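You operate a simulated robot arm through the tools that you are given. There is no shell and no other tool. Be economical: measure what you need, move in short steps, check, and stop when the job is done.

Carry out the task below with a simulated two-armed robot. There is one attempt and no reset: what you move stays moved.

Task
Put the white and yellow stir bars away in the jar of bars.
Fine: hold the jar with one hand while the other unscrews the lid; screw it shut at the end.

It is judged by the outcome, as a careful person would: the job done as asked, and still so three seconds after it is handed in. It fails if anything else is knocked over, pushed out of place, dropped, spilled or broken. A push-on lid holds only when it is set on centred and level and pressed home; a screw cap is set on level and turned clockwise until tight.

Robot
Two 7-joint arms with two-finger parallel grippers on one trunk, on a base that drives. Base frame: it is fixed to the floor where the robot stands at the start and does not move with it; the origin is under the middle of the robot, x ahead of it, y to its left, z up; the surface under the hand at the start is at about z = 0.78. Units: m, degrees, N and s.
The left shoulder is at the start at [0.07, 0.133, 1.201], the right one opposite. With the tool pointing down near the work surface each hand reaches from about 0.1 to 0.62 m from the robot's upright axis, wherever it stands, measured 20 degrees to its own side. Places, roughly: beaker with the blue ring [-1.25, -0.5, 0.75]; beaker with the green ring [-1.25, -0.5, 0.75]; beaker with the yellow ring [-1.5, -0.5, 0.75]; filter table [0.6, -0.3, 0.8]; jar [0.5, 0, 0.8]; large beaker [-1.5, -0.5, 0.75]. Payload 1.57 kg a hand.
The tool frame of a hand sits at the grasp point between the pads (the TCP): z along the fingers, y along the line on which they close. The tips reach 0.03 m beyond it. The gripper opens to 0.08 m. The fingers are 0.017 m wide and 0.012 m thick; the gripper's body (0.04 by 0.082 m) begins 0.08 m behind the TCP.
Orientation is that of the tool frame in the base frame, as a unit quaternion [x, y, z, w]. With the fingers straight down and closing along the base's y, the tool's x points along the base's -x, its y along +y and its z along -z.

Tools
- The arms move only by the tool move_arm. It takes "left_increments", "right_increments" or both (then of equal length, played together; a hand with none holds still); each is a list of rows, each a list of 2 entries, a list of its own where there are three numbers: the shift along the base's x, y, z in mm, then the turn, a rotation vector about the base's x, y, z in degrees. In form: [[[tx, ty, tz], [wx, wy, wz]], ...]. A call has 1 to 10 rows; each row is the pose to reach, as a shift and turn from the pose commanded when the call began. "left_fingers" and "right_fingers" are, for a hand that has rows, the finger opening in mm, from 0 to 80, set as the call begins (left out, the last holds). Rows are played at 5 a second. More than 0.05 m and 8.6 degrees between two rows, or a gripper value outside its range, and nothing of the call is played. A pose out of reach is approached as far as the arm can. The call stops where the force on the tool passes 40 N (or 10 N more than at its start, if that is more) or the arm is blocked; 0.2 s more then pass. Each finger travels about 0.153 m/s and halts on what it meets, pressing with about 41 N; the grip force reading is that of the motor and also rises with nothing between the fingers. The clock runs only during rows and for 0.2 s after the last one: add rows that repeat a pose to give the fingers time. The reply holds the time, the measured pose of the TCP, the force on the tool along the base axes, the opening and the grip force, in the units named above and with some noise, with the torque about the TCP (base axes, N m) and any sound that the robot's microphone picked up, and new pictures: "show" is both (left out), scene, wrist or none (wrist: the cameras of the hands that moved).
- Cameras (640 x 400 px; columns grow to the right, rows downward): "scene" is now at [0.1303, -0.0134, 1.4132]; the picture's right is [-0.17, -0.98, 0.00], its down [-0.71, 0.13, -0.69] and it looks along [0.68, -0.12, -0.72] (base axes); focal length 272 px, centre (320, 200). "left" rides on the left gripper at [0.072, 0.007, -0.122] in its tool frame; the picture's right is [-0.09, 1.00, 0.00], its down [-0.84, -0.08, -0.54] and it looks along [-0.54, -0.05, 0.84] (tool axes); focal length 238 px, centre (320, 200). "right" rides on the right gripper at [0.072, -0.007, -0.122] in its tool frame; the picture's right is [0.09, 1.00, 0.00], its down [-0.84, 0.08, -0.54] and it looks along [-0.54, 0.05, 0.84] (tool axes); focal length 238 px, centre (320, 200).
- lift_body(by): slides the trunk up (or, below 0, down) by that many m; the arms and the scene camera ride with it, the base frame stays. It gives what a move gives, with no picture.
- steer(legs): drives the robot by 1 to 6 legs, each [ahead, left, turn to the left] in m, m and degrees, along the robot's own axes; the way and the turn of a leg run together, so that a leg with both is an arc; at most 1.5 m and 180 degrees a leg. The arms and the cameras ride along, it lands a little off, and it stops where it bumps. It gives what a move gives, and a new picture of the scene camera.
- head_to(pan, tilt): turns the head with the scene camera to pan (to the left, within 86 degrees either way) and tilt (down, from -29 to 69), counted from straight ahead of the robot. It gives what a move gives, and a new picture of the scene camera.
- point_at(camera, pixels): there is no depth. For up to 12 entries [column, row, z] of the newest picture of that camera ("zoom" is the newest enlarged one), the place [x, y] in the base frame at which the ray of that pixel passes the height z, good to about 0.002 m. The clock stands still meanwhile.
- inspect(camera, box): a new picture of the part [left, top, right, bottom] of that camera's present view, enlarged. The clock stands still meanwhile.
- sign_off(): hands the job in; it is judged then, once.

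Work in short steps. Measure before you move; look again where a grasp or a placing could have gone wrong, and mend it. You have 80 turns and 260 pictures in all, those below and enlarged ones among them. Open the grippers and draw the arms clear of the work before you hand the job in, unless the task says otherwise; then end with one line.

The tools are called after "Emit:" by a JSON object that holds its "api" and its "payload". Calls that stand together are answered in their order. move_arm: Moves the arms, as the interface text tells. Its arguments: {"type":"object","properties":{"left_increments":{"type":"array"},"left_fingers":{"type":"number"},"right_increments":{"type":"array"},"right_fingers":{"type":"number"},"show":{"type":"string","enum":["both","scene","wrist","none"]}},"required":[]} The other tools are called the same way: lift_body (by) slides the trunk up or down; steer (legs) drives the base; head_to (pan, tilt) turns the head that bears the scene camera; point_at (camera, pixels) gives the place at which the rays of pixels pass given heights; inspect (camera, box) takes an enlarged picture of a part of a camera's view; sign_off () hands the job in.

At the start:

```text
time: 0.0
left_tcp_pos: [0.445, 0.0644, 1.1711]
left_orientation: [-0.001, 1.0, 0.0, 0.0]
left_ft_force: [0.7, -0.4, -0.7]
left_torque: [0.04, 0.01, 0.0]
left_grip_width: 0.08
left_gripper_force: 0.1
right_tcp_pos: [0.4206, -0.337, 1.15]
right_orientation: [0.0, 1.0, 0.001, -0.001]
right_ft_force: [-0.2, -0.5, -0.5]
right_torque: [0.0, 0.0, 0.01]
right_grip_width: 0.0799
right_gripper_force: 0.0
trunk travel left (down, up): [-0.775, 0.165]
robot x, y, heading: [0.0022, -0.001, -0.1]
head pan, tilt: [-10.0, 46.2]
```

scene: 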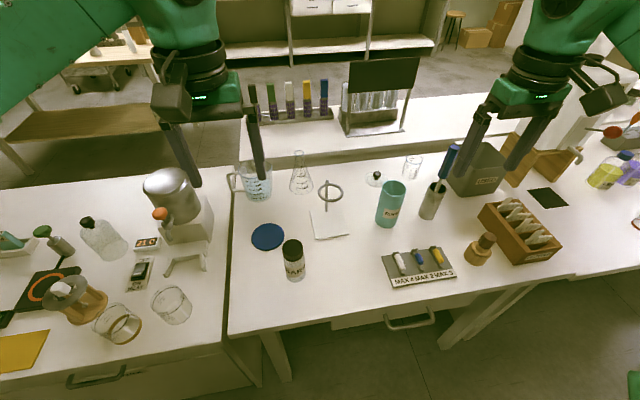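
right: 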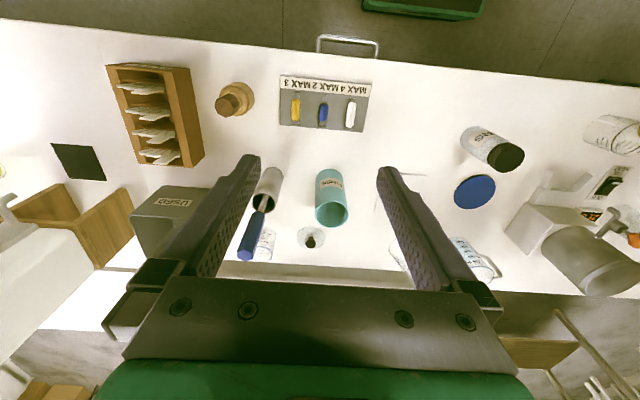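
left: 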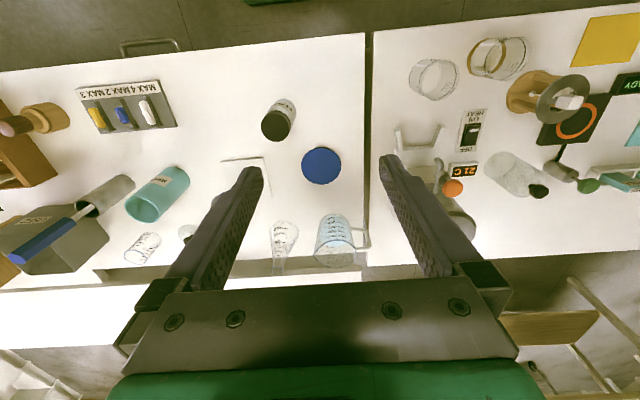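

I see the BARS jar at (293,260) and a rack with white, blue and yellow bars at (418,265). I look closer at both.

Emit:
{"api": "inspect", "payload": {"camera": "scene", "box": [360, 220, 480, 295]}}

Emit:
{"api": "inspect", "payload": {"camera": "scene", "box": [240, 220, 360, 295]}}

Emit:
{"api": "inspect", "payload": {"camera": "right", "box": [260, 60, 400, 148]}}

Emit:
{"api": "point_at", "payload": {"camera": "scene", "pixels": [[293, 245, 0.87], [294, 279, 0.78], [398, 262, 0.8], [418, 257, 0.8], [437, 254, 0.8], [395, 288, 0.78], [456, 275, 0.78], [268, 236, 0.78]]}}

```text
5.33 times, centred on (420, 258) of scene
```

zoom: 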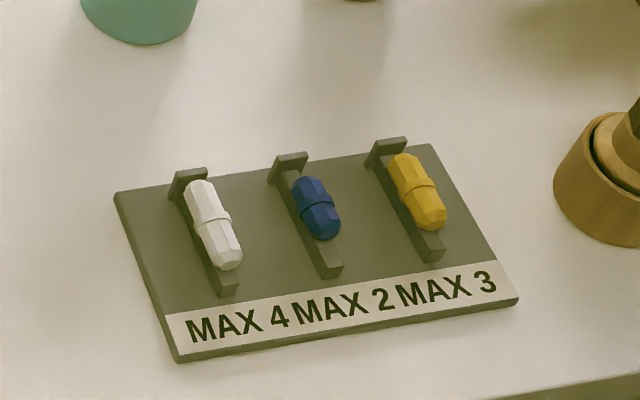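

```text
5.33 times, centred on (300, 258) of scene
```

zoom: 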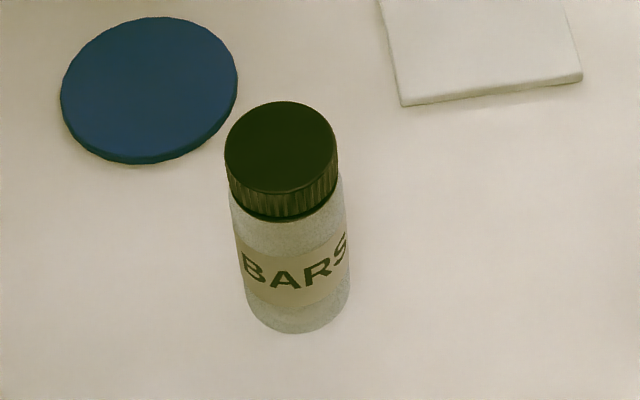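

```text
4.55 times, centred on (330, 104) of right
```

zoom: 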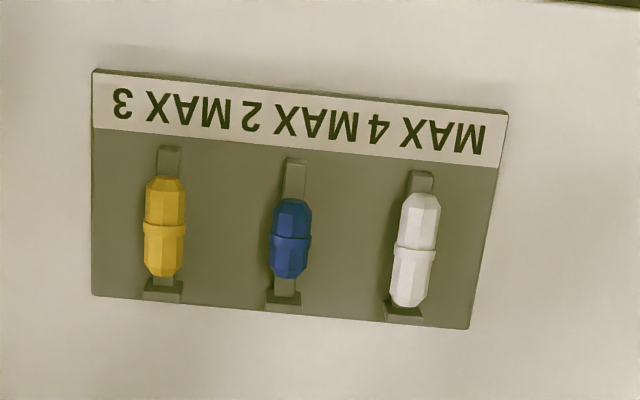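

```text
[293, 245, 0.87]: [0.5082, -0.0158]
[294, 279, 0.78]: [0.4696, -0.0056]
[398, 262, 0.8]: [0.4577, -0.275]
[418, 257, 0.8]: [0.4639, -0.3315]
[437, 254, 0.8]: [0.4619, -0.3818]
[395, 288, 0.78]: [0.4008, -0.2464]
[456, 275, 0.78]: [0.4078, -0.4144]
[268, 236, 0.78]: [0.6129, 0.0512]
```

The bars rest on rails; next I triangulate the jar's lid height using both the scene and left views.

Emit:
{"api": "inspect", "payload": {"camera": "left", "box": [236, 85, 316, 135]}}

Emit:
{"api": "point_at", "payload": {"camera": "scene", "pixels": [[292.7, 247.6, 0.82], [292.7, 247.6, 0.84], [292.7, 247.6, 0.86], [292.7, 247.6, 0.88], [282.3, 247.6, 0.86], [303.1, 247.6, 0.86], [295.5, 282.5, 0.78]]}}

Emit:
{"api": "point_at", "payload": {"camera": "left", "pixels": [[276, 125, 0.82], [276, 125, 0.84], [276, 125, 0.86], [276, 125, 0.88]]}}

```text
8.00 times, centred on (276, 110) of left
```

zoom: 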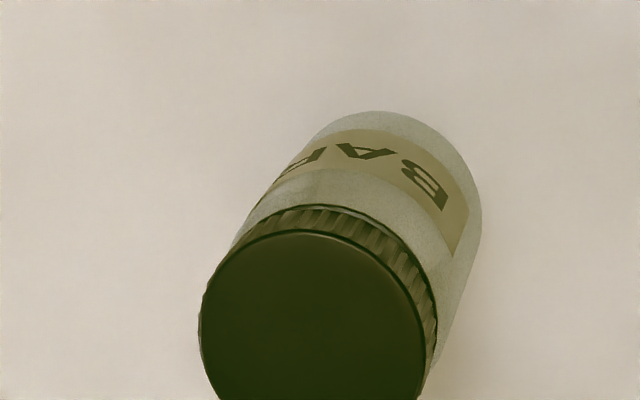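

```text
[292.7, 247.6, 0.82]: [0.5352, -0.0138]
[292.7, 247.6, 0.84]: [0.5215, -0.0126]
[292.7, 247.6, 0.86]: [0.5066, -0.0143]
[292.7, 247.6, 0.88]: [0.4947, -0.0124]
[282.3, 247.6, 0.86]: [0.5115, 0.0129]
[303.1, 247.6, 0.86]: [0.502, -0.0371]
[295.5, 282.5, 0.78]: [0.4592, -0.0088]
```

```text
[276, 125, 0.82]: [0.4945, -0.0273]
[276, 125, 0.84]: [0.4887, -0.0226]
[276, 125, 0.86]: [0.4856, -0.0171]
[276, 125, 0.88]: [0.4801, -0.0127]
```

Lid top comes out near z≈0.89, jar axis near (0.48,-0.01). I tilt the left hand to approach the jar body low from front-left, and zoom on the bars to measure them.

Emit:
{"api": "inspect", "payload": {"camera": "right", "box": [260, 60, 400, 148]}}

Emit:
{"api": "point_at", "payload": {"camera": "zoom", "pixels": [[165, 176, 0.8], [163, 277, 0.8], [143, 228, 0.8], [186, 228, 0.8], [422, 192, 0.8], [407, 306, 0.8], [393, 248, 0.8], [436, 252, 0.8], [292, 198, 0.8], [290, 280, 0.8]]}}

Emit:
{"api": "move_arm", "payload": {"left_increments": [[[-10, 0, -40], [0, -8.5, 0]], [[-20, 0, -80], [0, -17, 0]], [[-30, 0, -120], [0, -25.5, 0]], [[-35, 0, -150], [0, -34, 0]], [[-35, 0, -180], [0, -42.5, 0]], [[-35, 0, -200], [0, -51, 0]], [[-35, 0, -200], [0, -51, 0]]], "left_fingers": 80, "show": "both"}}

```text
4.55 times, centred on (330, 104) of right
```

zoom: 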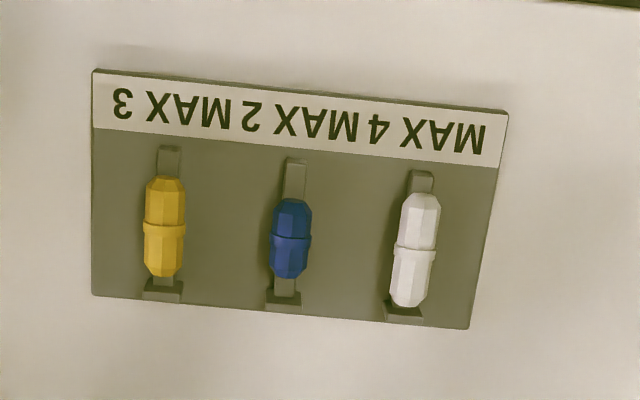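

```text
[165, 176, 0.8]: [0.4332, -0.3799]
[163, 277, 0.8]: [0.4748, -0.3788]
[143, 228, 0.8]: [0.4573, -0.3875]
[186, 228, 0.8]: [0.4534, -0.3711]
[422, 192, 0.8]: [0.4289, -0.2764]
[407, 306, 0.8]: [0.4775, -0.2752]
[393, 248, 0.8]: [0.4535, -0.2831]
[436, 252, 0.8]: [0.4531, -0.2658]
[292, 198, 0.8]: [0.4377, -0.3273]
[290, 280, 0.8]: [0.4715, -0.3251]
```

```text
time: 1.6
left_tcp_pos: [0.4099, 0.0638, 0.9708]
left_orientation: [-0.001, 0.903, -0.001, 0.43]
left_ft_force: [-0.3, 0.2, -0.1]
left_torque: [0.0, 0.01, -0.05]
left_grip_width: 0.0801
left_gripper_force: 0.1
right_tcp_pos: [0.4206, -0.3368, 1.1513]
right_orientation: [0.0, 1.0, 0.0, 0.0]
right_ft_force: [0.1, -0.3, 0.0]
right_torque: [0.04, 0.03, 0.02]
right_grip_width: 0.08
right_gripper_force: 0.0
trunk travel left (down, up): [-0.775, 0.165]
robot x, y, heading: [0.0021, 0.0001, 0.0]
head pan, tilt: [-10.0, 46.2]
```

scene: 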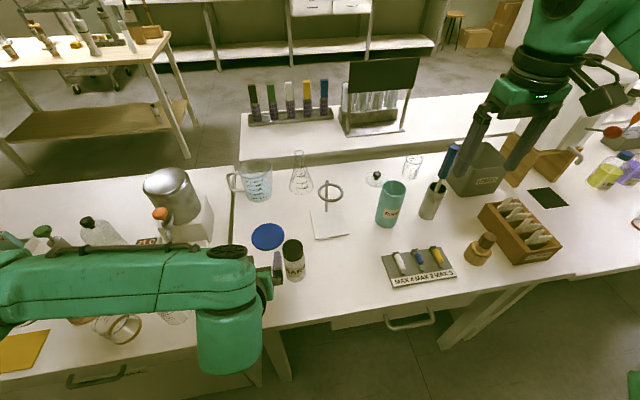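
left: 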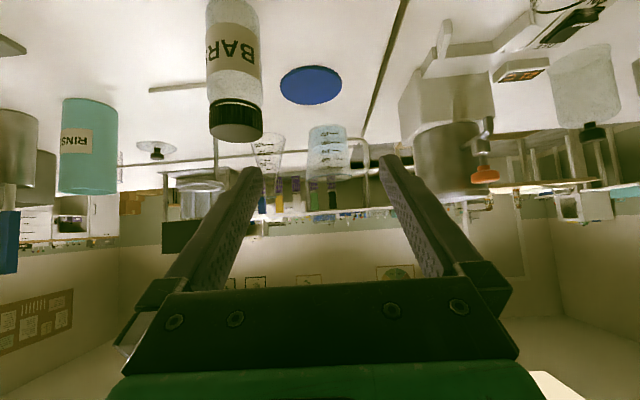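

The tilt worked and the arm is clear. Now I yaw the hand 43° to the right, staying short of the jar.

Emit:
{"api": "move_arm", "payload": {"left_increments": [[[-8, 6, 0], [0, 0, -8.5]], [[-10, 12, 0], [0, 0, -17]], [[-12, 18, 0], [0, 0, -25.5]], [[-14, 20, 0], [0, 0, -34]], [[-14, 20, -10], [0, 0, -42.5]], [[-14, 20, -20], [0, 0, -45]], [[-14, 20, -20], [0, 0, -45]]], "show": "both"}}

```text
time: 3.2
left_tcp_pos: [0.3965, 0.0832, 0.9516]
left_orientation: [0.345, 0.834, -0.165, 0.397]
left_ft_force: [-0.3, -0.4, 1.0]
left_torque: [-0.04, 0.01, 0.0]
left_grip_width: 0.08
left_gripper_force: 0.1
right_tcp_pos: [0.4198, -0.3379, 1.1508]
right_orientation: [0.001, 1.0, 0.0, 0.0]
right_ft_force: [0.3, 0.9, -0.5]
right_torque: [-0.01, 0.01, -0.03]
right_grip_width: 0.0801
right_gripper_force: 0.0
trunk travel left (down, up): [-0.775, 0.165]
robot x, y, heading: [0.0006, -0.0005, 0.2]
head pan, tilt: [-10.0, 46.2]
```

scene: 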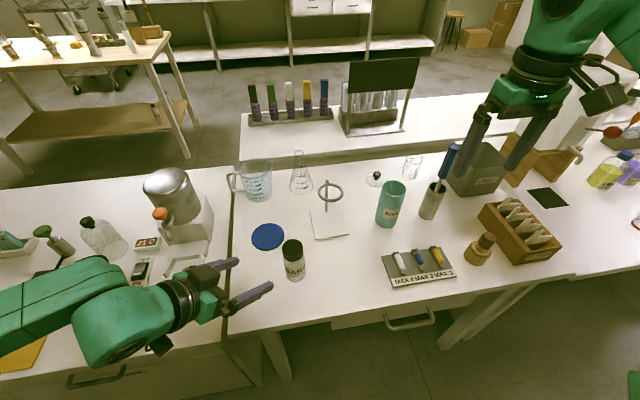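
left: 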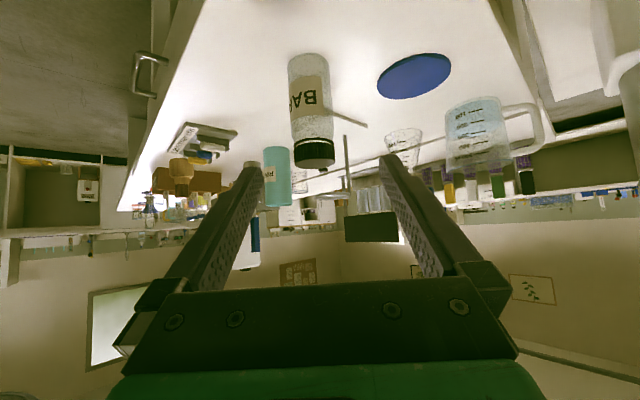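

The jar is almost in line with the fingers (columns ~311 vs centre 320). I measure its base and lid from this view.

Emit:
{"api": "inspect", "payload": {"camera": "left", "box": [230, 40, 390, 180]}}

Emit:
{"api": "inspect", "payload": {"camera": "scene", "box": [250, 220, 346, 280]}}

Emit:
{"api": "point_at", "payload": {"camera": "left", "pixels": [[307, 54, 0.78], [311, 100, 0.83], [288, 65, 0.78], [328, 62, 0.78], [314, 158, 0.89], [314, 158, 0.9], [314, 158, 0.88], [314, 158, 0.87]]}}

Emit:
{"api": "point_at", "payload": {"camera": "scene", "pixels": [[292.7, 247.6, 0.89], [292.7, 247.6, 0.9], [292.7, 247.6, 0.88], [292.7, 247.6, 0.87]]}}

```text
2.86 times, centred on (310, 110) of left
```

zoom: 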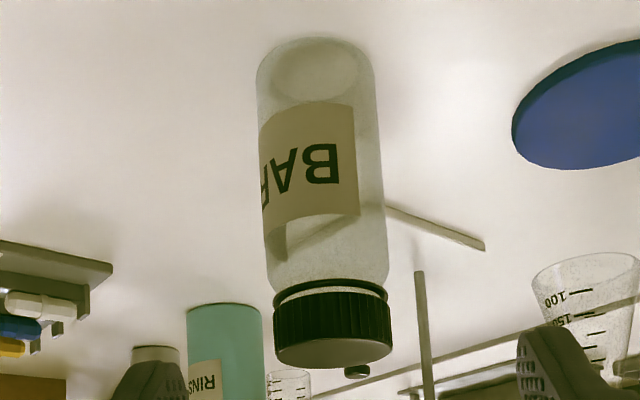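

```text
6.67 times, centred on (298, 250) of scene
```

zoom: 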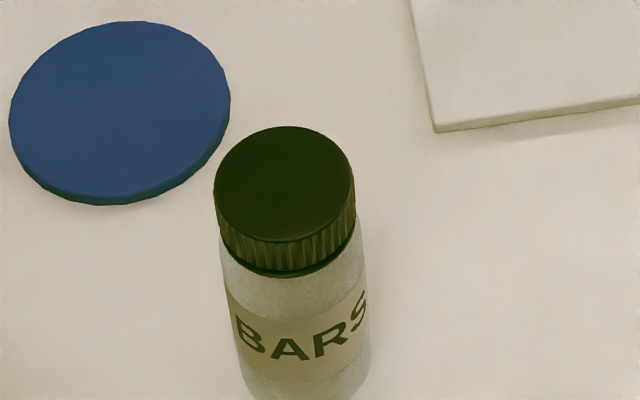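

```text
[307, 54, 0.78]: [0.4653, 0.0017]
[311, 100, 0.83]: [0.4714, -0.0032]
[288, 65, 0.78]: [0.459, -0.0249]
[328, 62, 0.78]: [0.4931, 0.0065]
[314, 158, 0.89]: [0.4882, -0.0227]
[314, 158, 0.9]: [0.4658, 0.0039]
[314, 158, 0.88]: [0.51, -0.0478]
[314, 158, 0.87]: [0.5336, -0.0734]
```

```text
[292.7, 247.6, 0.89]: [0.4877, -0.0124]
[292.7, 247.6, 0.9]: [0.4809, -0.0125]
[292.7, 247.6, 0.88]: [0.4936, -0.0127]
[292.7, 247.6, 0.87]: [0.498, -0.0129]
```

Jar axis ≈ (0.482,-0.013), lid top z≈0.893, diameter ≈0.046. I advance the left hand along its finger axis toward the body at z 0.83, pausing partway.

Emit:
{"api": "move_arm", "payload": {"left_increments": [[[15, -20, -25], [0, 0, 0]], [[41, -52, -72], [0, 0, 0]], [[58, -68, -90], [0, 0, 0]], [[58, -68, -90], [0, 0, 0]]], "show": "both"}}

```text
refused: row 2 steps farther than a row can; nothing moved
```

The step was too long; I split it.

Emit:
{"api": "move_arm", "payload": {"left_increments": [[[15, -20, -25], [0, 0, 0]], [[28, -36, -48], [0, 0, 0]], [[41, -52, -72], [0, 0, 0]], [[58, -68, -90], [0, 0, 0]], [[58, -68, -90], [0, 0, 0]]], "show": "both"}}

```text
time: 4.4
left_tcp_pos: [0.4547, 0.0151, 0.8615]
left_orientation: [0.345, 0.834, -0.165, 0.398]
left_ft_force: [-0.6, 0.3, -0.8]
left_torque: [-0.03, -0.02, -0.01]
left_grip_width: 0.08
left_gripper_force: 0.0
right_tcp_pos: [0.4199, -0.3364, 1.1514]
right_orientation: [0.0, 1.0, -0.001, 0.0]
right_ft_force: [-0.2, 0.0, 0.6]
right_torque: [-0.01, 0.01, -0.01]
right_grip_width: 0.0799
right_gripper_force: 0.1
trunk travel left (down, up): [-0.775, 0.165]
robot x, y, heading: [-0.001, 0.0015, 0.2]
head pan, tilt: [-10.0, 46.2]
```

scene: 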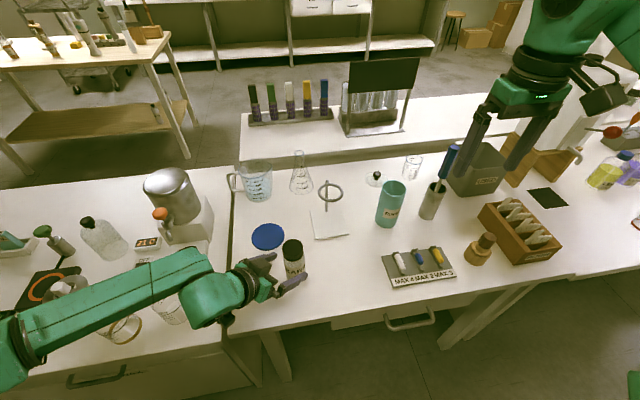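
left: 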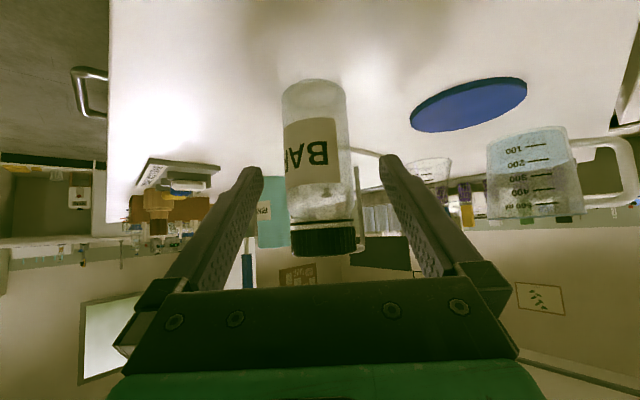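

Jar is centred between the fingers (col 317 vs 320). I go in the last stretch and close on the body.

Emit:
{"api": "move_arm", "payload": {"left_increments": [[[13, -15, -16], [0, 0, 0]], [[26, -29, -32], [0, 0, 0]], [[26, -29, -32], [0, 0, 0]]], "show": "both"}}

```text
time: 5.2
left_tcp_pos: [0.481, -0.0145, 0.8288]
left_orientation: [0.345, 0.834, -0.166, 0.398]
left_ft_force: [0.5, 0.4, -0.4]
left_torque: [-0.01, 0.0, 0.03]
left_grip_width: 0.0799
left_gripper_force: 0.0
right_tcp_pos: [0.4193, -0.3364, 1.1514]
right_orientation: [0.0, 1.0, 0.0, 0.0]
right_ft_force: [0.0, 0.9, -0.5]
right_torque: [0.0, -0.01, 0.02]
right_grip_width: 0.08
right_gripper_force: 0.0
trunk travel left (down, up): [-0.775, 0.165]
robot x, y, heading: [-0.0004, 0.0008, -0.2]
head pan, tilt: [-10.0, 46.2]
```

scene: 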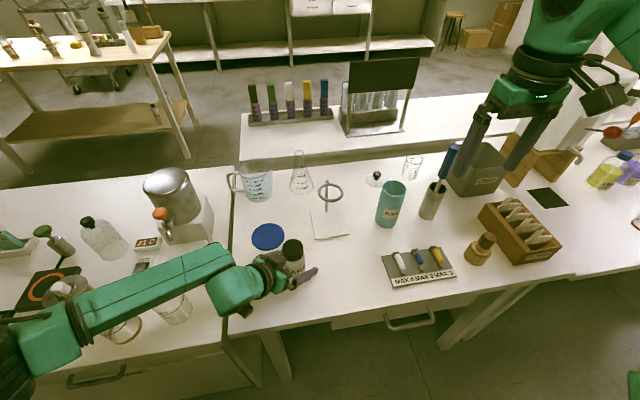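
left: 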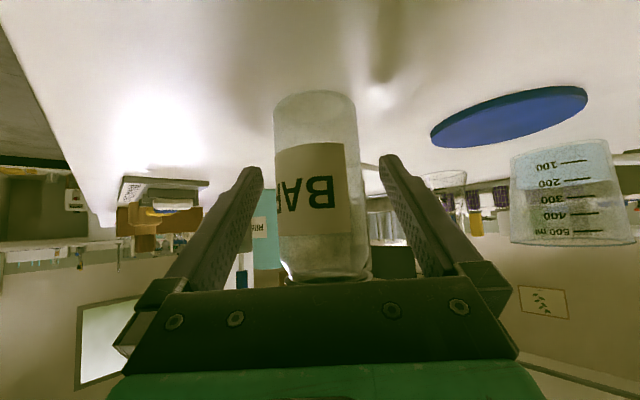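

Hand is around the body with palm clearance. I close the left fingers.

Emit:
{"api": "move_arm", "payload": {"left_increments": [[[0, 0, 0], [0, 0, 0]], [[0, 0, 0], [0, 0, 0]], [[0, 0, 0], [0, 0, 0]]], "left_fingers": 25, "show": "both"}}

```text
time: 6.0
left_tcp_pos: [0.4821, -0.015, 0.8294]
left_orientation: [0.345, 0.834, -0.165, 0.398]
left_ft_force: [0.0, -0.3, 0.0]
left_torque: [-0.02, 0.01, -0.01]
left_grip_width: 0.0481
left_gripper_force: 40.4
right_tcp_pos: [0.421, -0.3371, 1.1511]
right_orientation: [0.0, 1.0, 0.0, 0.0]
right_ft_force: [0.5, -0.4, -0.4]
right_torque: [0.0, -0.02, -0.01]
right_grip_width: 0.0801
right_gripper_force: 0.1
trunk travel left (down, up): [-0.775, 0.165]
robot x, y, heading: [0.002, 0.002, -0.2]
head pan, tilt: [-10.0, 46.2]
```

scene: 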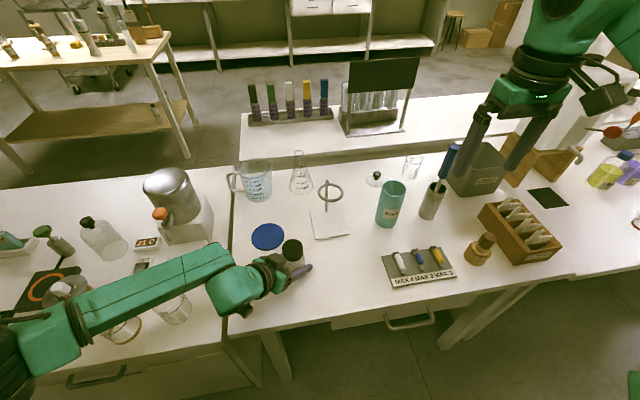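
left: 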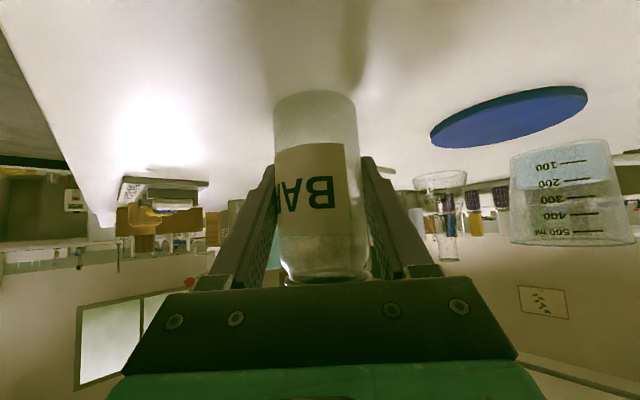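

The left hand holds the jar (48 mm), but at this tilt its camera sits close over the lid where the right hand must work; I'd prefer a flatter grip. I look left to see what lies under the left forearm first.

Emit:
{"api": "head_to", "payload": {"pan": 30, "tilt": 50}}

```text
time: 7.1
left_tcp_pos: [0.4817, -0.0151, 0.8293]
left_orientation: [0.345, 0.834, -0.165, 0.398]
left_ft_force: [0.1, 0.7, -0.8]
left_torque: [0.01, -0.01, -0.01]
left_grip_width: 0.0478
left_gripper_force: 40.6
right_tcp_pos: [0.4204, -0.3374, 1.1517]
right_orientation: [0.0, 1.0, 0.001, 0.0]
right_ft_force: [0.2, 0.3, -0.4]
right_torque: [-0.02, -0.04, 0.01]
right_grip_width: 0.0802
right_gripper_force: 0.0
trunk travel left (down, up): [-0.775, 0.165]
robot x, y, heading: [0.0012, -0.0007, 0.3]
head pan, tilt: [30.0, 50.0]
```

scene: 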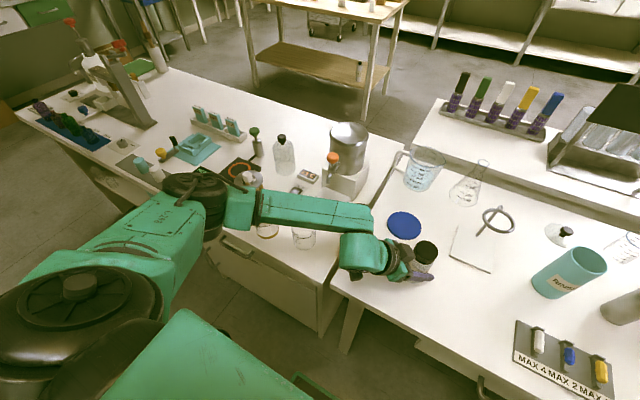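

The forearm runs above two beakers at (267,230) and (304,238). I check where they stand.

Emit:
{"api": "inspect", "payload": {"camera": "scene", "box": [220, 160, 460, 310]}}

Emit:
{"api": "point_at", "payload": {"camera": "scene", "pixels": [[304, 246, 0.78], [267, 236, 0.78], [304, 232, 0.85], [375, 262, 0.92], [310, 228, 0.9], [310, 228, 0.95], [250, 222, 0.95], [250, 222, 1.0]]}}

```text
2.67 times, centred on (340, 235) of scene
```

zoom: 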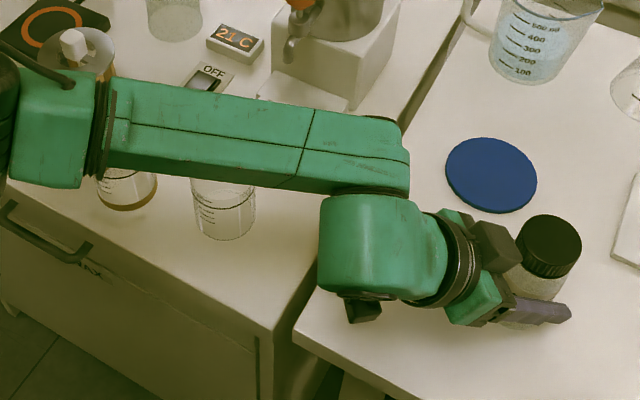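

```text
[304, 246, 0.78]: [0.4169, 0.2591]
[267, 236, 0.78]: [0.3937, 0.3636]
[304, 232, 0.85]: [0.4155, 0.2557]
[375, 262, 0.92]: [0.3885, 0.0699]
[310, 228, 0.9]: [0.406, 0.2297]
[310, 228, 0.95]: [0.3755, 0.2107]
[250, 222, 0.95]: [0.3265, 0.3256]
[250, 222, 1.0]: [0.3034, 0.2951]
```

The left camera box really is right beside the lid. I open, rotate the hand flatter by 20° about the closing axis in place, then close again.

Emit:
{"api": "move_arm", "payload": {"left_increments": [[[0, 0, 0], [0, 0, 0]], [[0, 0, 0], [0, 0, 0]], [[0, 0, 0], [-5, -5, 0]], [[0, 0, 0], [-10, -10, 0]], [[0, 0, 0], [-14.5, -14.5, 0]], [[0, 0, 0], [-14.5, -14.5, 0]]], "left_fingers": 80, "show": "both"}}

```text
time: 8.5
left_tcp_pos: [0.4805, -0.0123, 0.8294]
left_orientation: [0.31, 0.75, -0.224, 0.54]
left_ft_force: [-0.4, 0.6, 0.6]
left_torque: [0.1, 0.14, -0.04]
left_grip_width: 0.0802
left_gripper_force: 0.0
right_tcp_pos: [0.4213, -0.3381, 1.1502]
right_orientation: [0.0, 1.0, 0.0, 0.0]
right_ft_force: [-0.3, -0.9, 0.3]
right_torque: [-0.02, -0.02, 0.02]
right_grip_width: 0.08
right_gripper_force: 0.0
trunk travel left (down, up): [-0.775, 0.165]
robot x, y, heading: [0.0021, 0.0017, -0.4]
head pan, tilt: [30.0, 50.0]
```

scene: 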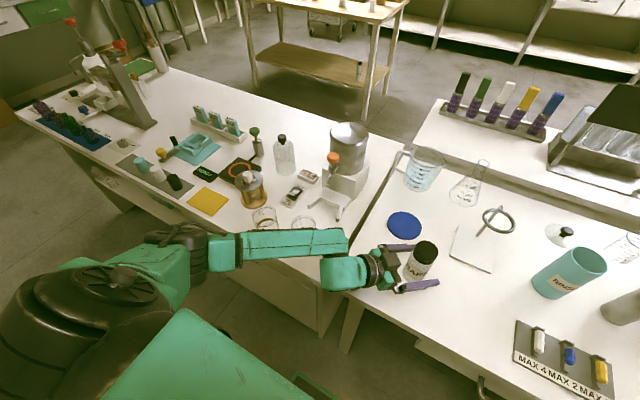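
left: 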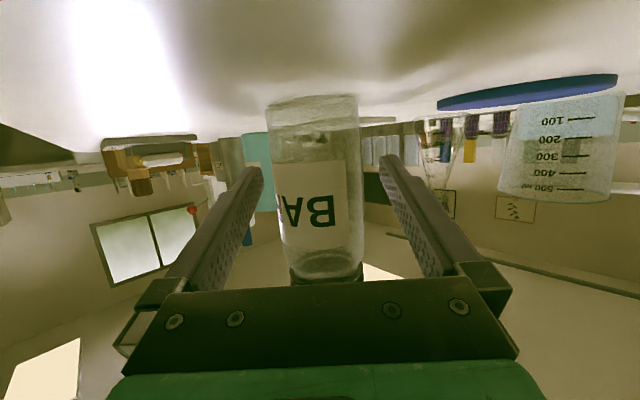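

Slight torque and a 3 mm offset suggest light contact somewhere; I raise the hand 8 mm and look closer.

Emit:
{"api": "move_arm", "payload": {"left_increments": [[[0, 0, 8], [0, 0, 0]], [[0, 0, 8], [0, 0, 0]]], "show": "none"}}

Emit:
{"api": "inspect", "payload": {"camera": "scene", "box": [220, 180, 460, 330]}}

```text
time: 9.1
left_tcp_pos: [0.4811, -0.0141, 0.8357]
left_orientation: [0.311, 0.75, -0.225, 0.539]
left_ft_force: [-0.4, 0.7, 0.7]
left_torque: [-0.02, 0.03, -0.01]
left_grip_width: 0.08
left_gripper_force: 0.1
right_tcp_pos: [0.42, -0.3368, 1.1497]
right_orientation: [0.0, 1.0, 0.0, 0.0]
right_ft_force: [-0.4, -0.2, 0.6]
right_torque: [-0.01, 0.01, 0.02]
right_grip_width: 0.0803
right_gripper_force: 0.0
trunk travel left (down, up): [-0.775, 0.165]
robot x, y, heading: [-0.0006, 0.0022, 0.0]
head pan, tilt: [30.0, 50.0]
```

```text
2.67 times, centred on (340, 255) of scene
```

zoom: 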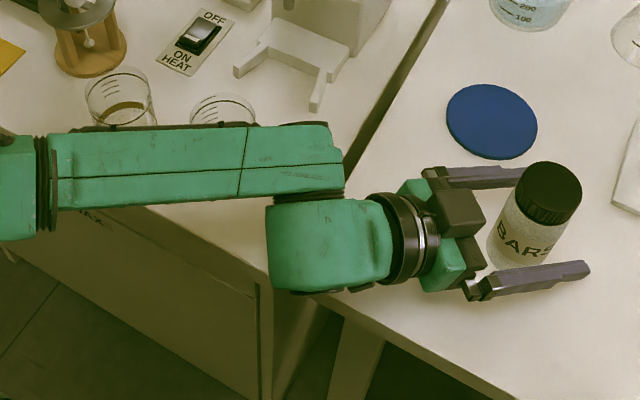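

Contact gone and the camera is now clear of the lid. I close on the jar.

Emit:
{"api": "move_arm", "payload": {"left_increments": [[[0, 0, 0], [0, 0, 0]], [[0, 0, 0], [0, 0, 0]], [[0, 0, 0], [0, 0, 0]]], "left_fingers": 25, "show": "none"}}

Emit:
{"api": "head_to", "payload": {"pan": 0, "tilt": 50}}

Emit:
{"api": "inspect", "payload": {"camera": "scene", "box": [240, 190, 400, 290]}}

```text
time: 9.9
left_tcp_pos: [0.4803, -0.0142, 0.8377]
left_orientation: [0.311, 0.75, -0.224, 0.539]
left_ft_force: [0.2, 0.6, 0.6]
left_torque: [0.03, -0.04, -0.01]
left_grip_width: 0.0478
left_gripper_force: 41.0
right_tcp_pos: [0.4204, -0.3373, 1.1517]
right_orientation: [0.0, 1.0, 0.0, 0.0]
right_ft_force: [0.5, -0.1, 0.6]
right_torque: [0.01, -0.01, 0.0]
right_grip_width: 0.0803
right_gripper_force: 0.0
trunk travel left (down, up): [-0.775, 0.165]
robot x, y, heading: [-0.0004, 0.0006, -0.1]
head pan, tilt: [30.0, 50.0]
```

```text
time: 10.8
left_tcp_pos: [0.4789, -0.013, 0.8378]
left_orientation: [0.31, 0.75, -0.224, 0.54]
left_ft_force: [-0.1, 0.6, 0.2]
left_torque: [0.02, 0.0, 0.02]
left_grip_width: 0.0478
left_gripper_force: 40.5
right_tcp_pos: [0.4207, -0.3375, 1.1509]
right_orientation: [0.0, 1.0, 0.001, 0.001]
right_ft_force: [-0.8, 0.5, 0.1]
right_torque: [0.02, 0.01, -0.02]
right_grip_width: 0.0802
right_gripper_force: 0.0
trunk travel left (down, up): [-0.775, 0.165]
robot x, y, heading: [-0.0007, 0.001, -0.1]
head pan, tilt: [0.0, 50.0]
```

scene: 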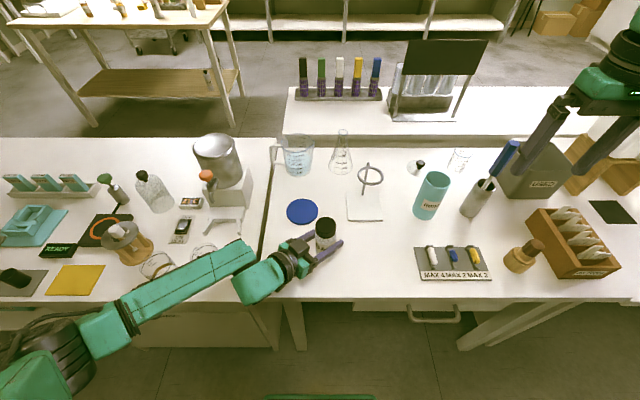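

```text
4.00 times, centred on (320, 240) of scene
```

zoom: 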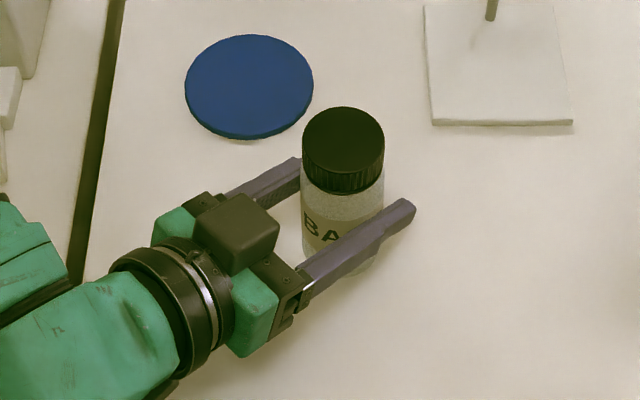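

Left camera is clear of the lid now. I bring the right hand over the lid at z≈1.02, pre-turned clockwise 60° for a long counterclockwise stroke.

Emit:
{"api": "move_arm", "payload": {"right_increments": [[[8, 40, -5], [0, 0, -8]], [[16, 80, -15], [0, 0, -16]], [[24, 120, -25], [0, 0, -24]], [[32, 160, -40], [0, 0, -32]], [[40, 200, -55], [0, 0, -40]], [[48, 240, -70], [0, 0, -48]], [[54, 280, -85], [0, 0, -56]], [[60, 310, -95], [0, 0, -60]], [[60, 323, -110], [0, 0, -60]], [[60, 323, -110], [0, 0, -60]]], "right_fingers": 66, "show": "both"}}

```text
time: 13.0
left_tcp_pos: [0.4801, -0.0132, 0.8367]
left_orientation: [0.311, 0.75, -0.224, 0.54]
left_ft_force: [0.0, 0.1, 1.3]
left_torque: [0.01, -0.01, 0.03]
left_grip_width: 0.0475
left_gripper_force: 41.3
right_tcp_pos: [0.4802, -0.0124, 1.0399]
right_orientation: [0.5, 0.866, 0.0, 0.001]
right_ft_force: [-1.0, -0.2, -0.1]
right_torque: [-0.01, -0.01, 0.02]
right_grip_width: 0.0659
right_gripper_force: 0.0
trunk travel left (down, up): [-0.775, 0.165]
robot x, y, heading: [0.001, 0.0013, -0.2]
head pan, tilt: [0.0, 50.0]
```

scene: 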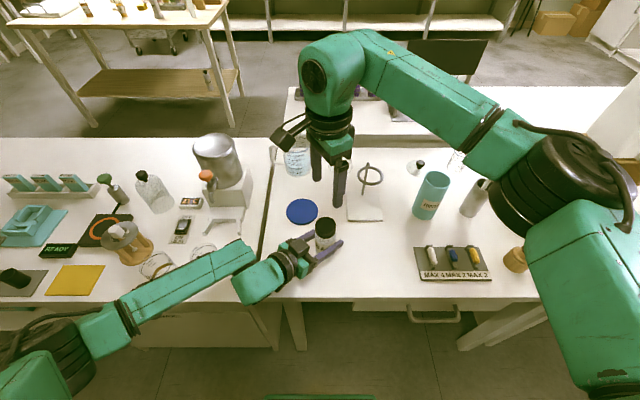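
right: 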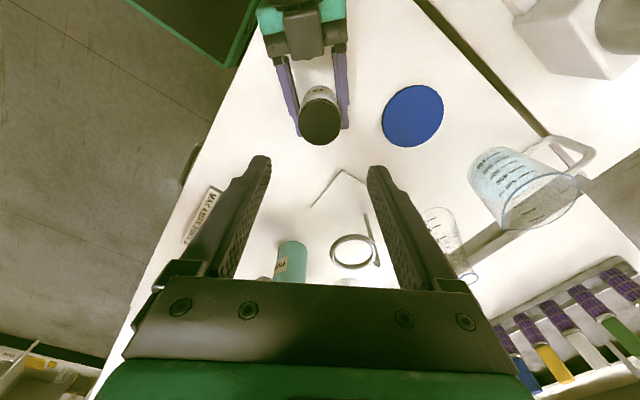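

The lid shows at (320,118), symmetric between the fingers. I compute its centre in this view at the lid-top height.

Emit:
{"api": "point_at", "payload": {"camera": "right", "pixels": [[320, 123, 0.893], [299, 123, 0.893], [341, 123, 0.893], [320, 145, 0.893], [320, 101, 0.893]]}}

Emit:
{"api": "inspect", "payload": {"camera": "right", "box": [270, 75, 370, 155]}}

```text
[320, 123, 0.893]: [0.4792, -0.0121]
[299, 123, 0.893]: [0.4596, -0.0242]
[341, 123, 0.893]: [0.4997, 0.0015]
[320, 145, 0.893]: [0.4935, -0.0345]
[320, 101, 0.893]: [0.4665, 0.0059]
```

```text
5.00 times, centred on (320, 115) of right
```

zoom: 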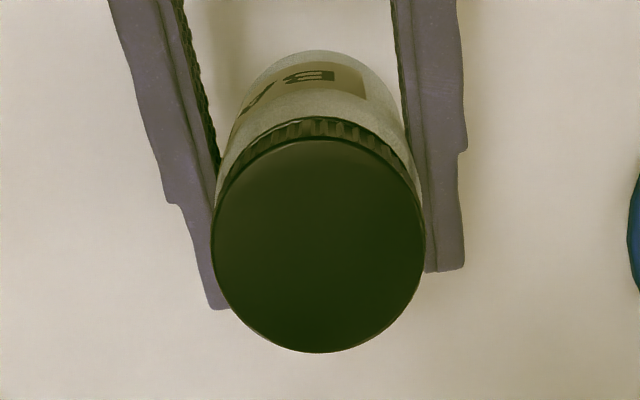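

Lid centre ≈ (0.479,-0.012), right under the TCP. I descend to TCP z≈0.902 so the tips sit beside the lid rim.

Emit:
{"api": "move_arm", "payload": {"right_increments": [[[-1, 0, -45], [0, 0, 0]], [[-1, 0, -90], [0, 0, 0]], [[-1, 0, -120], [0, 0, 0]], [[-1, 0, -138], [0, 0, 0]], [[-1, 0, -138], [0, 0, 0]]], "show": "both"}}

Emit:
{"api": "inspect", "payload": {"camera": "scene", "box": [260, 170, 390, 290]}}

```text
time: 14.2
left_tcp_pos: [0.4807, -0.014, 0.8372]
left_orientation: [0.31, 0.75, -0.224, 0.54]
left_ft_force: [-0.5, -0.6, 0.9]
left_torque: [-0.01, -0.02, 0.01]
left_grip_width: 0.0476
left_gripper_force: 41.0
right_tcp_pos: [0.4774, -0.0149, 0.9024]
right_orientation: [0.5, 0.866, 0.0, 0.001]
right_ft_force: [0.7, -0.5, 0.4]
right_torque: [0.0, 0.0, 0.04]
right_grip_width: 0.0662
right_gripper_force: 0.0
trunk travel left (down, up): [-0.775, 0.165]
robot x, y, heading: [0.0037, 0.0022, 0.0]
head pan, tilt: [0.0, 50.0]
```

scene: 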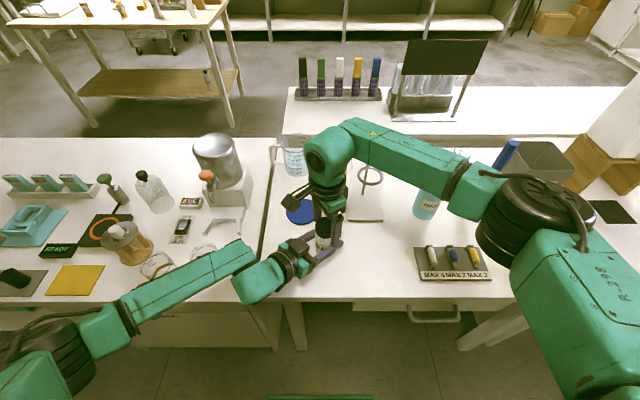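
right: 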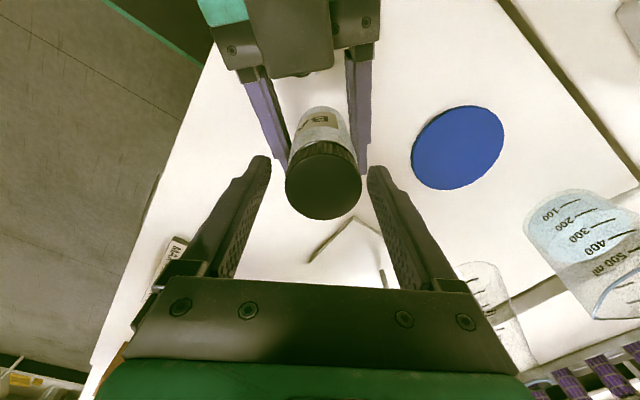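

```text
3.33 times, centred on (325, 230) of scene
```

zoom: 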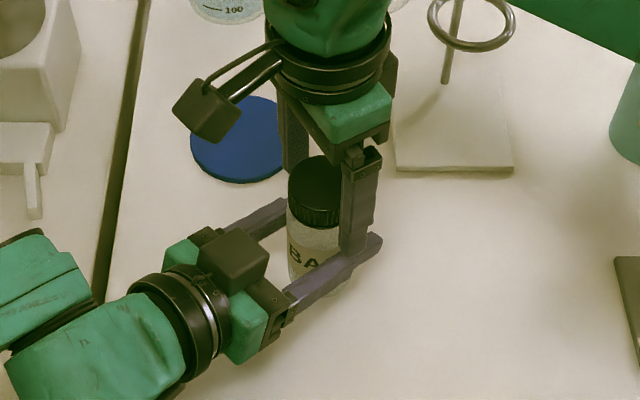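

Fingers straddle the lid rim well. I close the right fingers on the lid.

Emit:
{"api": "move_arm", "payload": {"right_increments": [[[0, 1, 0], [0, 0, 0]], [[0, 1, 0], [0, 0, 0]], [[0, 1, 0], [0, 0, 0]]], "right_fingers": 25, "show": "wrist"}}

```text
time: 15.0
left_tcp_pos: [0.4801, -0.0143, 0.8366]
left_orientation: [0.31, 0.75, -0.224, 0.54]
left_ft_force: [-11.1, -1.4, 3.7]
left_torque: [0.04, -0.45, 0.16]
left_grip_width: 0.0478
left_gripper_force: 40.8
right_tcp_pos: [0.4784, -0.0124, 0.9046]
right_orientation: [0.501, 0.866, 0.001, 0.001]
right_ft_force: [10.6, -0.1, -3.5]
right_torque: [-0.03, -0.27, -0.21]
right_grip_width: 0.0443
right_gripper_force: 41.2
trunk travel left (down, up): [-0.775, 0.165]
robot x, y, heading: [-0.0033, -0.0023, 0.3]
head pan, tilt: [0.0, 50.0]
```

right: 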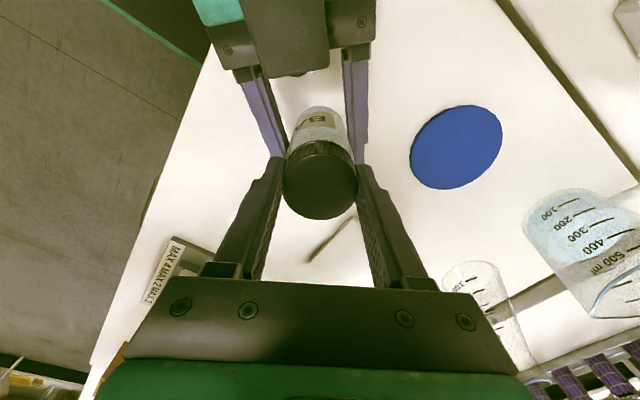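

Lid gripped (44 mm). I ease 1.5 mm toward +x to drop the side load, and try a first 40° counterclockwise turn.

Emit:
{"api": "move_arm", "payload": {"right_increments": [[[1.5, 0, 0], [0, 0, 0]], [[1.5, 0, 0], [0, 0, 8]], [[1.5, 0, 0.1], [0, 0, 16]], [[1.5, 0, 0.2], [0, 0, 24]], [[1.5, 0, 0.3], [0, 0, 32]], [[1.5, 0, 0.3], [0, 0, 40]], [[1.5, 0, 0.3], [0, 0, 40]]], "show": "wrist"}}

```text
time: 16.6
left_tcp_pos: [0.4795, -0.0131, 0.8361]
left_orientation: [0.311, 0.751, -0.223, 0.539]
left_ft_force: [13.6, -7.9, -8.9]
left_torque: [0.35, 0.45, -0.02]
left_grip_width: 0.0478
left_gripper_force: 41.3
right_tcp_pos: [0.4802, -0.0123, 0.9039]
right_orientation: [0.171, 0.985, 0.0, -0.001]
right_ft_force: [-13.5, 8.7, 11.0]
right_torque: [0.26, 0.28, 0.06]
right_grip_width: 0.0445
right_gripper_force: 41.1
trunk travel left (down, up): [-0.775, 0.165]
robot x, y, heading: [-0.0007, 0.001, 0.1]
head pan, tilt: [0.0, 50.0]
```

right: 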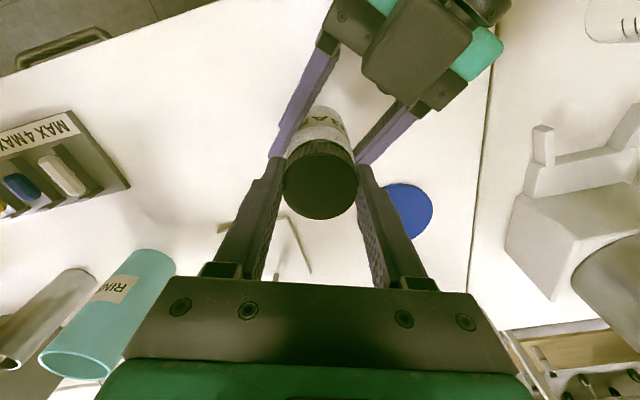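

Turning with low torque, and the lid pushes upward, so it unscrews. I follow up a little and continue 80° more.

Emit:
{"api": "move_arm", "payload": {"right_increments": [[[-1, 0.7, 0.8], [0, 0, 8]], [[-1, 0.7, 0.9], [0, 0, 16]], [[-1, 0.7, 1.0], [0, 0, 24]], [[-1, 0.7, 1.1], [0, 0, 32]], [[-1, 0.7, 1.2], [0, 0, 40]], [[-1, 0.7, 1.3], [0, 0, 48]], [[-1, 0.7, 1.4], [0, 0, 56]], [[-1, 0.7, 1.5], [0, 0, 64]], [[-1, 0.7, 1.6], [0, 0, 72]], [[-1, 0.7, 1.7], [0, 0, 80]]], "show": "wrist"}}

```text
time: 18.8
left_tcp_pos: [0.4804, -0.0138, 0.8362]
left_orientation: [0.311, 0.75, -0.225, 0.539]
left_ft_force: [4.6, -6.3, -2.1]
left_torque: [0.21, 0.17, -0.02]
left_grip_width: 0.0475
left_gripper_force: 41.0
right_tcp_pos: [0.4812, -0.0136, 0.9052]
right_orientation: [-0.342, 0.94, 0.0, 0.0]
right_ft_force: [-5.3, 5.3, 2.0]
right_torque: [0.21, 0.24, 0.05]
right_grip_width: 0.0447
right_gripper_force: 41.4
right hand out of reach, approached as far as the arm can: row 8, 9, 10
trunk travel left (down, up): [-0.775, 0.165]
robot x, y, heading: [-0.0002, 0.0027, 0.1]
head pan, tilt: [0.0, 50.0]
```

right: 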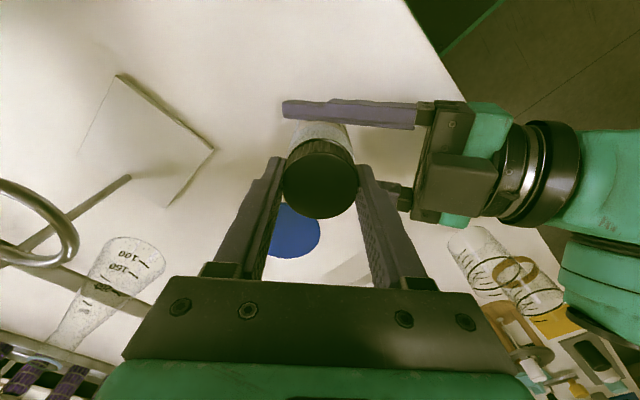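

The wrist limit is near yaw +40°, so this stroke was ~100°. I open, and turn back clockwise for the next stroke.

Emit:
{"api": "move_arm", "payload": {"right_increments": [[[0, 0, 0], [0, 0, 0]], [[0, 0, 0], [0, 0, 0]], [[0, 0, 0], [0, 0, -8]], [[0, 0, 0], [0, 0, -16]], [[0, 0, 0], [0, 0, -24]], [[0, 0, 0], [0, 0, -32]], [[0, 0, 0], [0, 0, -40]], [[0, 0, 0], [0, 0, -48]], [[0, 0, 0], [0, 0, -56]], [[0, 0, 0], [0, 0, -64]]], "right_fingers": 62, "show": "none"}}

Emit:
{"api": "move_arm", "payload": {"right_increments": [[[0, 0, 0], [0, 0, -8]], [[0, 0, 0], [0, 0, -16]], [[0, 0, 0], [0, 0, -24]], [[0, 0, 0], [0, 0, -32]], [[0, 0, 0], [0, 0, -40]], [[0, 0, 0], [0, 0, -48]], [[0, 0, 0], [0, 0, -56]], [[0, 0, 0], [0, 0, -64]], [[0, 0, 0], [0, 0, -72]], [[0, 0, 0], [0, 0, -80]]], "show": "both"}}

```text
time: 21.0
left_tcp_pos: [0.4803, -0.0135, 0.8365]
left_orientation: [0.31, 0.75, -0.224, 0.54]
left_ft_force: [0.8, 0.3, 1.3]
left_torque: [-0.02, 0.0, 0.02]
left_grip_width: 0.0476
left_gripper_force: 41.0
right_tcp_pos: [0.4807, -0.0123, 0.9047]
right_orientation: [0.21, 0.978, 0.0, 0.0]
right_ft_force: [0.2, -0.1, 0.1]
right_torque: [0.03, 0.01, 0.0]
right_grip_width: 0.0621
right_gripper_force: 0.0
trunk travel left (down, up): [-0.775, 0.165]
robot x, y, heading: [0.002, -0.0031, 0.1]
head pan, tilt: [0.0, 50.0]
```

```text
time: 23.2
left_tcp_pos: [0.4803, -0.0133, 0.8373]
left_orientation: [0.31, 0.75, -0.224, 0.54]
left_ft_force: [0.6, 0.1, 2.0]
left_torque: [0.01, -0.06, -0.01]
left_grip_width: 0.0474
left_gripper_force: 40.7
right_tcp_pos: [0.4792, -0.0138, 0.9046]
right_orientation: [0.789, 0.615, 0.001, 0.0]
right_ft_force: [0.1, -0.1, 0.6]
right_torque: [0.01, -0.01, 0.01]
right_grip_width: 0.0621
right_gripper_force: 0.1
trunk travel left (down, up): [-0.775, 0.165]
robot x, y, heading: [-0.0027, 0.0014, 0.1]
head pan, tilt: [0.0, 50.0]
```

scene: 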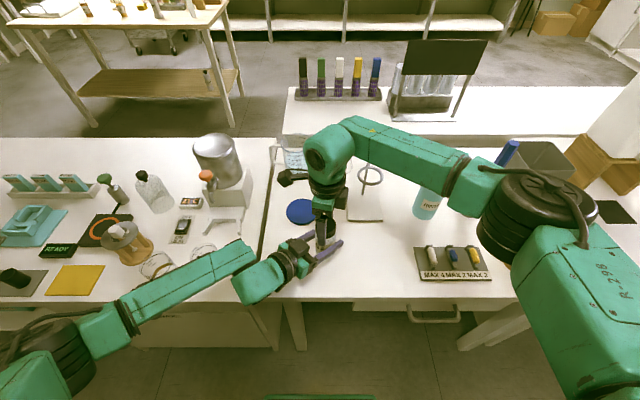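
right: 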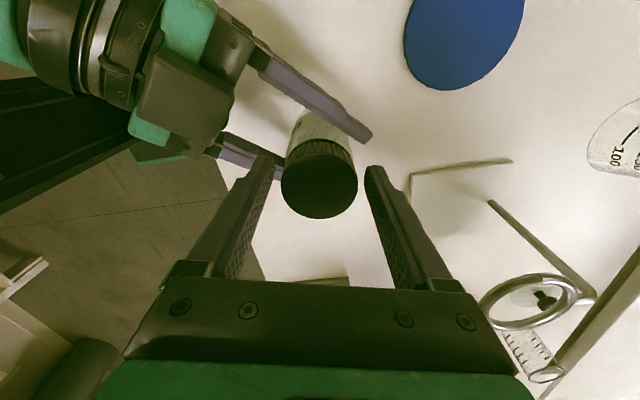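

Yaw is now −104° with the lid centred. I close and turn counterclockwise again, rising slightly.

Emit:
{"api": "move_arm", "payload": {"right_increments": [[[0, 0, 0], [0, 0, 0]], [[0, 0, 0], [0, 0, 0]], [[0, 0, 0.2], [0, 0, 8]], [[0, 0, 0.3], [0, 0, 16]], [[0, 0, 0.4], [0, 0, 24]], [[0, 0, 0.5], [0, 0, 32]], [[0, 0, 0.6], [0, 0, 40]], [[0, 0, 0.7], [0, 0, 48]], [[0, 0, 0.8], [0, 0, 56]], [[0, 0, 0.9], [0, 0, 64]]], "right_fingers": 25, "show": "none"}}

Emit:
{"api": "move_arm", "payload": {"right_increments": [[[0, 0, 0.2], [0, 0, 8]], [[0, 0, 0.3], [0, 0, 16]], [[0, 0, 0.4], [0, 0, 24]], [[0, 0, 0.5], [0, 0, 32]], [[0, 0, 0.6], [0, 0, 40]], [[0, 0, 0.7], [0, 0, 48]], [[0, 0, 0.8], [0, 0, 56]], [[0, 0, 0.9], [0, 0, 64]], [[0, 0, 1.0], [0, 0, 72]]], "show": "wrist"}}

```text
time: 25.4
left_tcp_pos: [0.4814, -0.0147, 0.837]
left_orientation: [0.311, 0.75, -0.224, 0.54]
left_ft_force: [2.0, -1.3, 1.4]
left_torque: [-0.03, -0.04, 0.04]
left_grip_width: 0.0476
left_gripper_force: 40.7
right_tcp_pos: [0.481, -0.0129, 0.9057]
right_orientation: [0.339, 0.941, 0.0, 0.0]
right_ft_force: [-0.9, 1.2, -0.1]
right_torque: [0.11, 0.04, -0.01]
right_grip_width: 0.0443
right_gripper_force: 40.8
trunk travel left (down, up): [-0.775, 0.165]
robot x, y, heading: [-0.0018, -0.001, -0.1]
head pan, tilt: [0.0, 50.0]
```

```text
time: 27.4
left_tcp_pos: [0.4799, -0.0129, 0.8376]
left_orientation: [0.311, 0.75, -0.225, 0.539]
left_ft_force: [0.4, -0.9, 2.8]
left_torque: [-0.03, -0.08, 0.01]
left_grip_width: 0.0476
left_gripper_force: 40.7
right_tcp_pos: [0.4785, -0.0128, 0.9078]
right_orientation: [-0.277, 0.961, 0.001, 0.0]
right_ft_force: [-0.5, 0.2, 0.7]
right_torque: [0.02, -0.02, 0.01]
right_grip_width: 0.0444
right_gripper_force: 40.8
trunk travel left (down, up): [-0.775, 0.165]
robot x, y, heading: [0.0026, -0.0004, 0.1]
head pan, tilt: [0.0, 50.0]
```

right: 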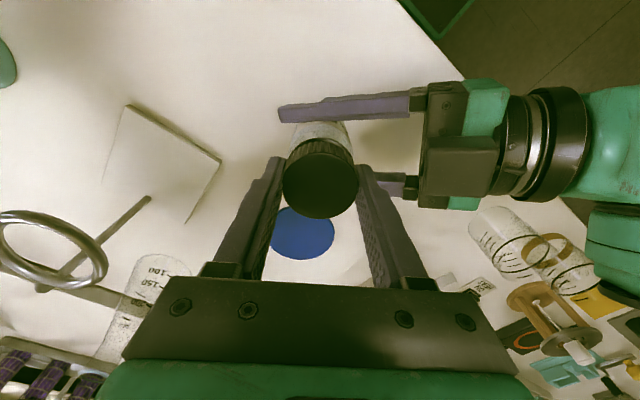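

Forces are now near zero after ~240°, so the lid may be free. I lift a few mm to test.

Emit:
{"api": "move_arm", "payload": {"right_increments": [[[0, 0, 1.5], [0, 0, 0]], [[0, 0, 3], [0, 0, 0]], [[0, 0, 3], [0, 0, 0]]], "show": "wrist"}}

```text
time: 28.2
left_tcp_pos: [0.4797, -0.0143, 0.8368]
left_orientation: [0.31, 0.75, -0.224, 0.54]
left_ft_force: [0.1, 0.4, 1.6]
left_torque: [-0.01, -0.05, -0.01]
left_grip_width: 0.0479
left_gripper_force: 41.5
right_tcp_pos: [0.4791, -0.0123, 0.9109]
right_orientation: [-0.276, 0.961, 0.001, -0.001]
right_ft_force: [-0.2, -1.2, -0.8]
right_torque: [0.01, -0.01, -0.02]
right_grip_width: 0.0448
right_gripper_force: 40.6
trunk travel left (down, up): [-0.775, 0.165]
robot x, y, heading: [0.0015, -0.0013, -0.1]
head pan, tilt: [0.0, 50.0]
```

right: 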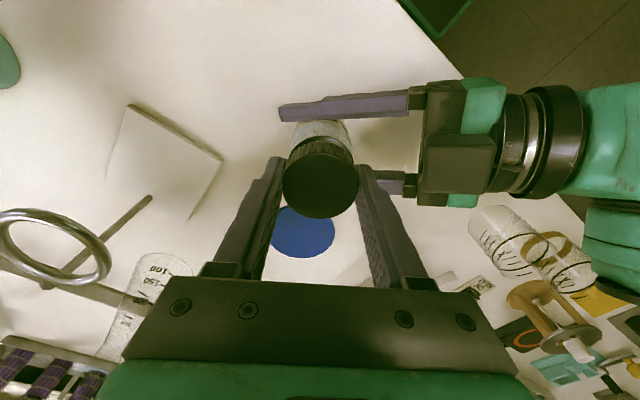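

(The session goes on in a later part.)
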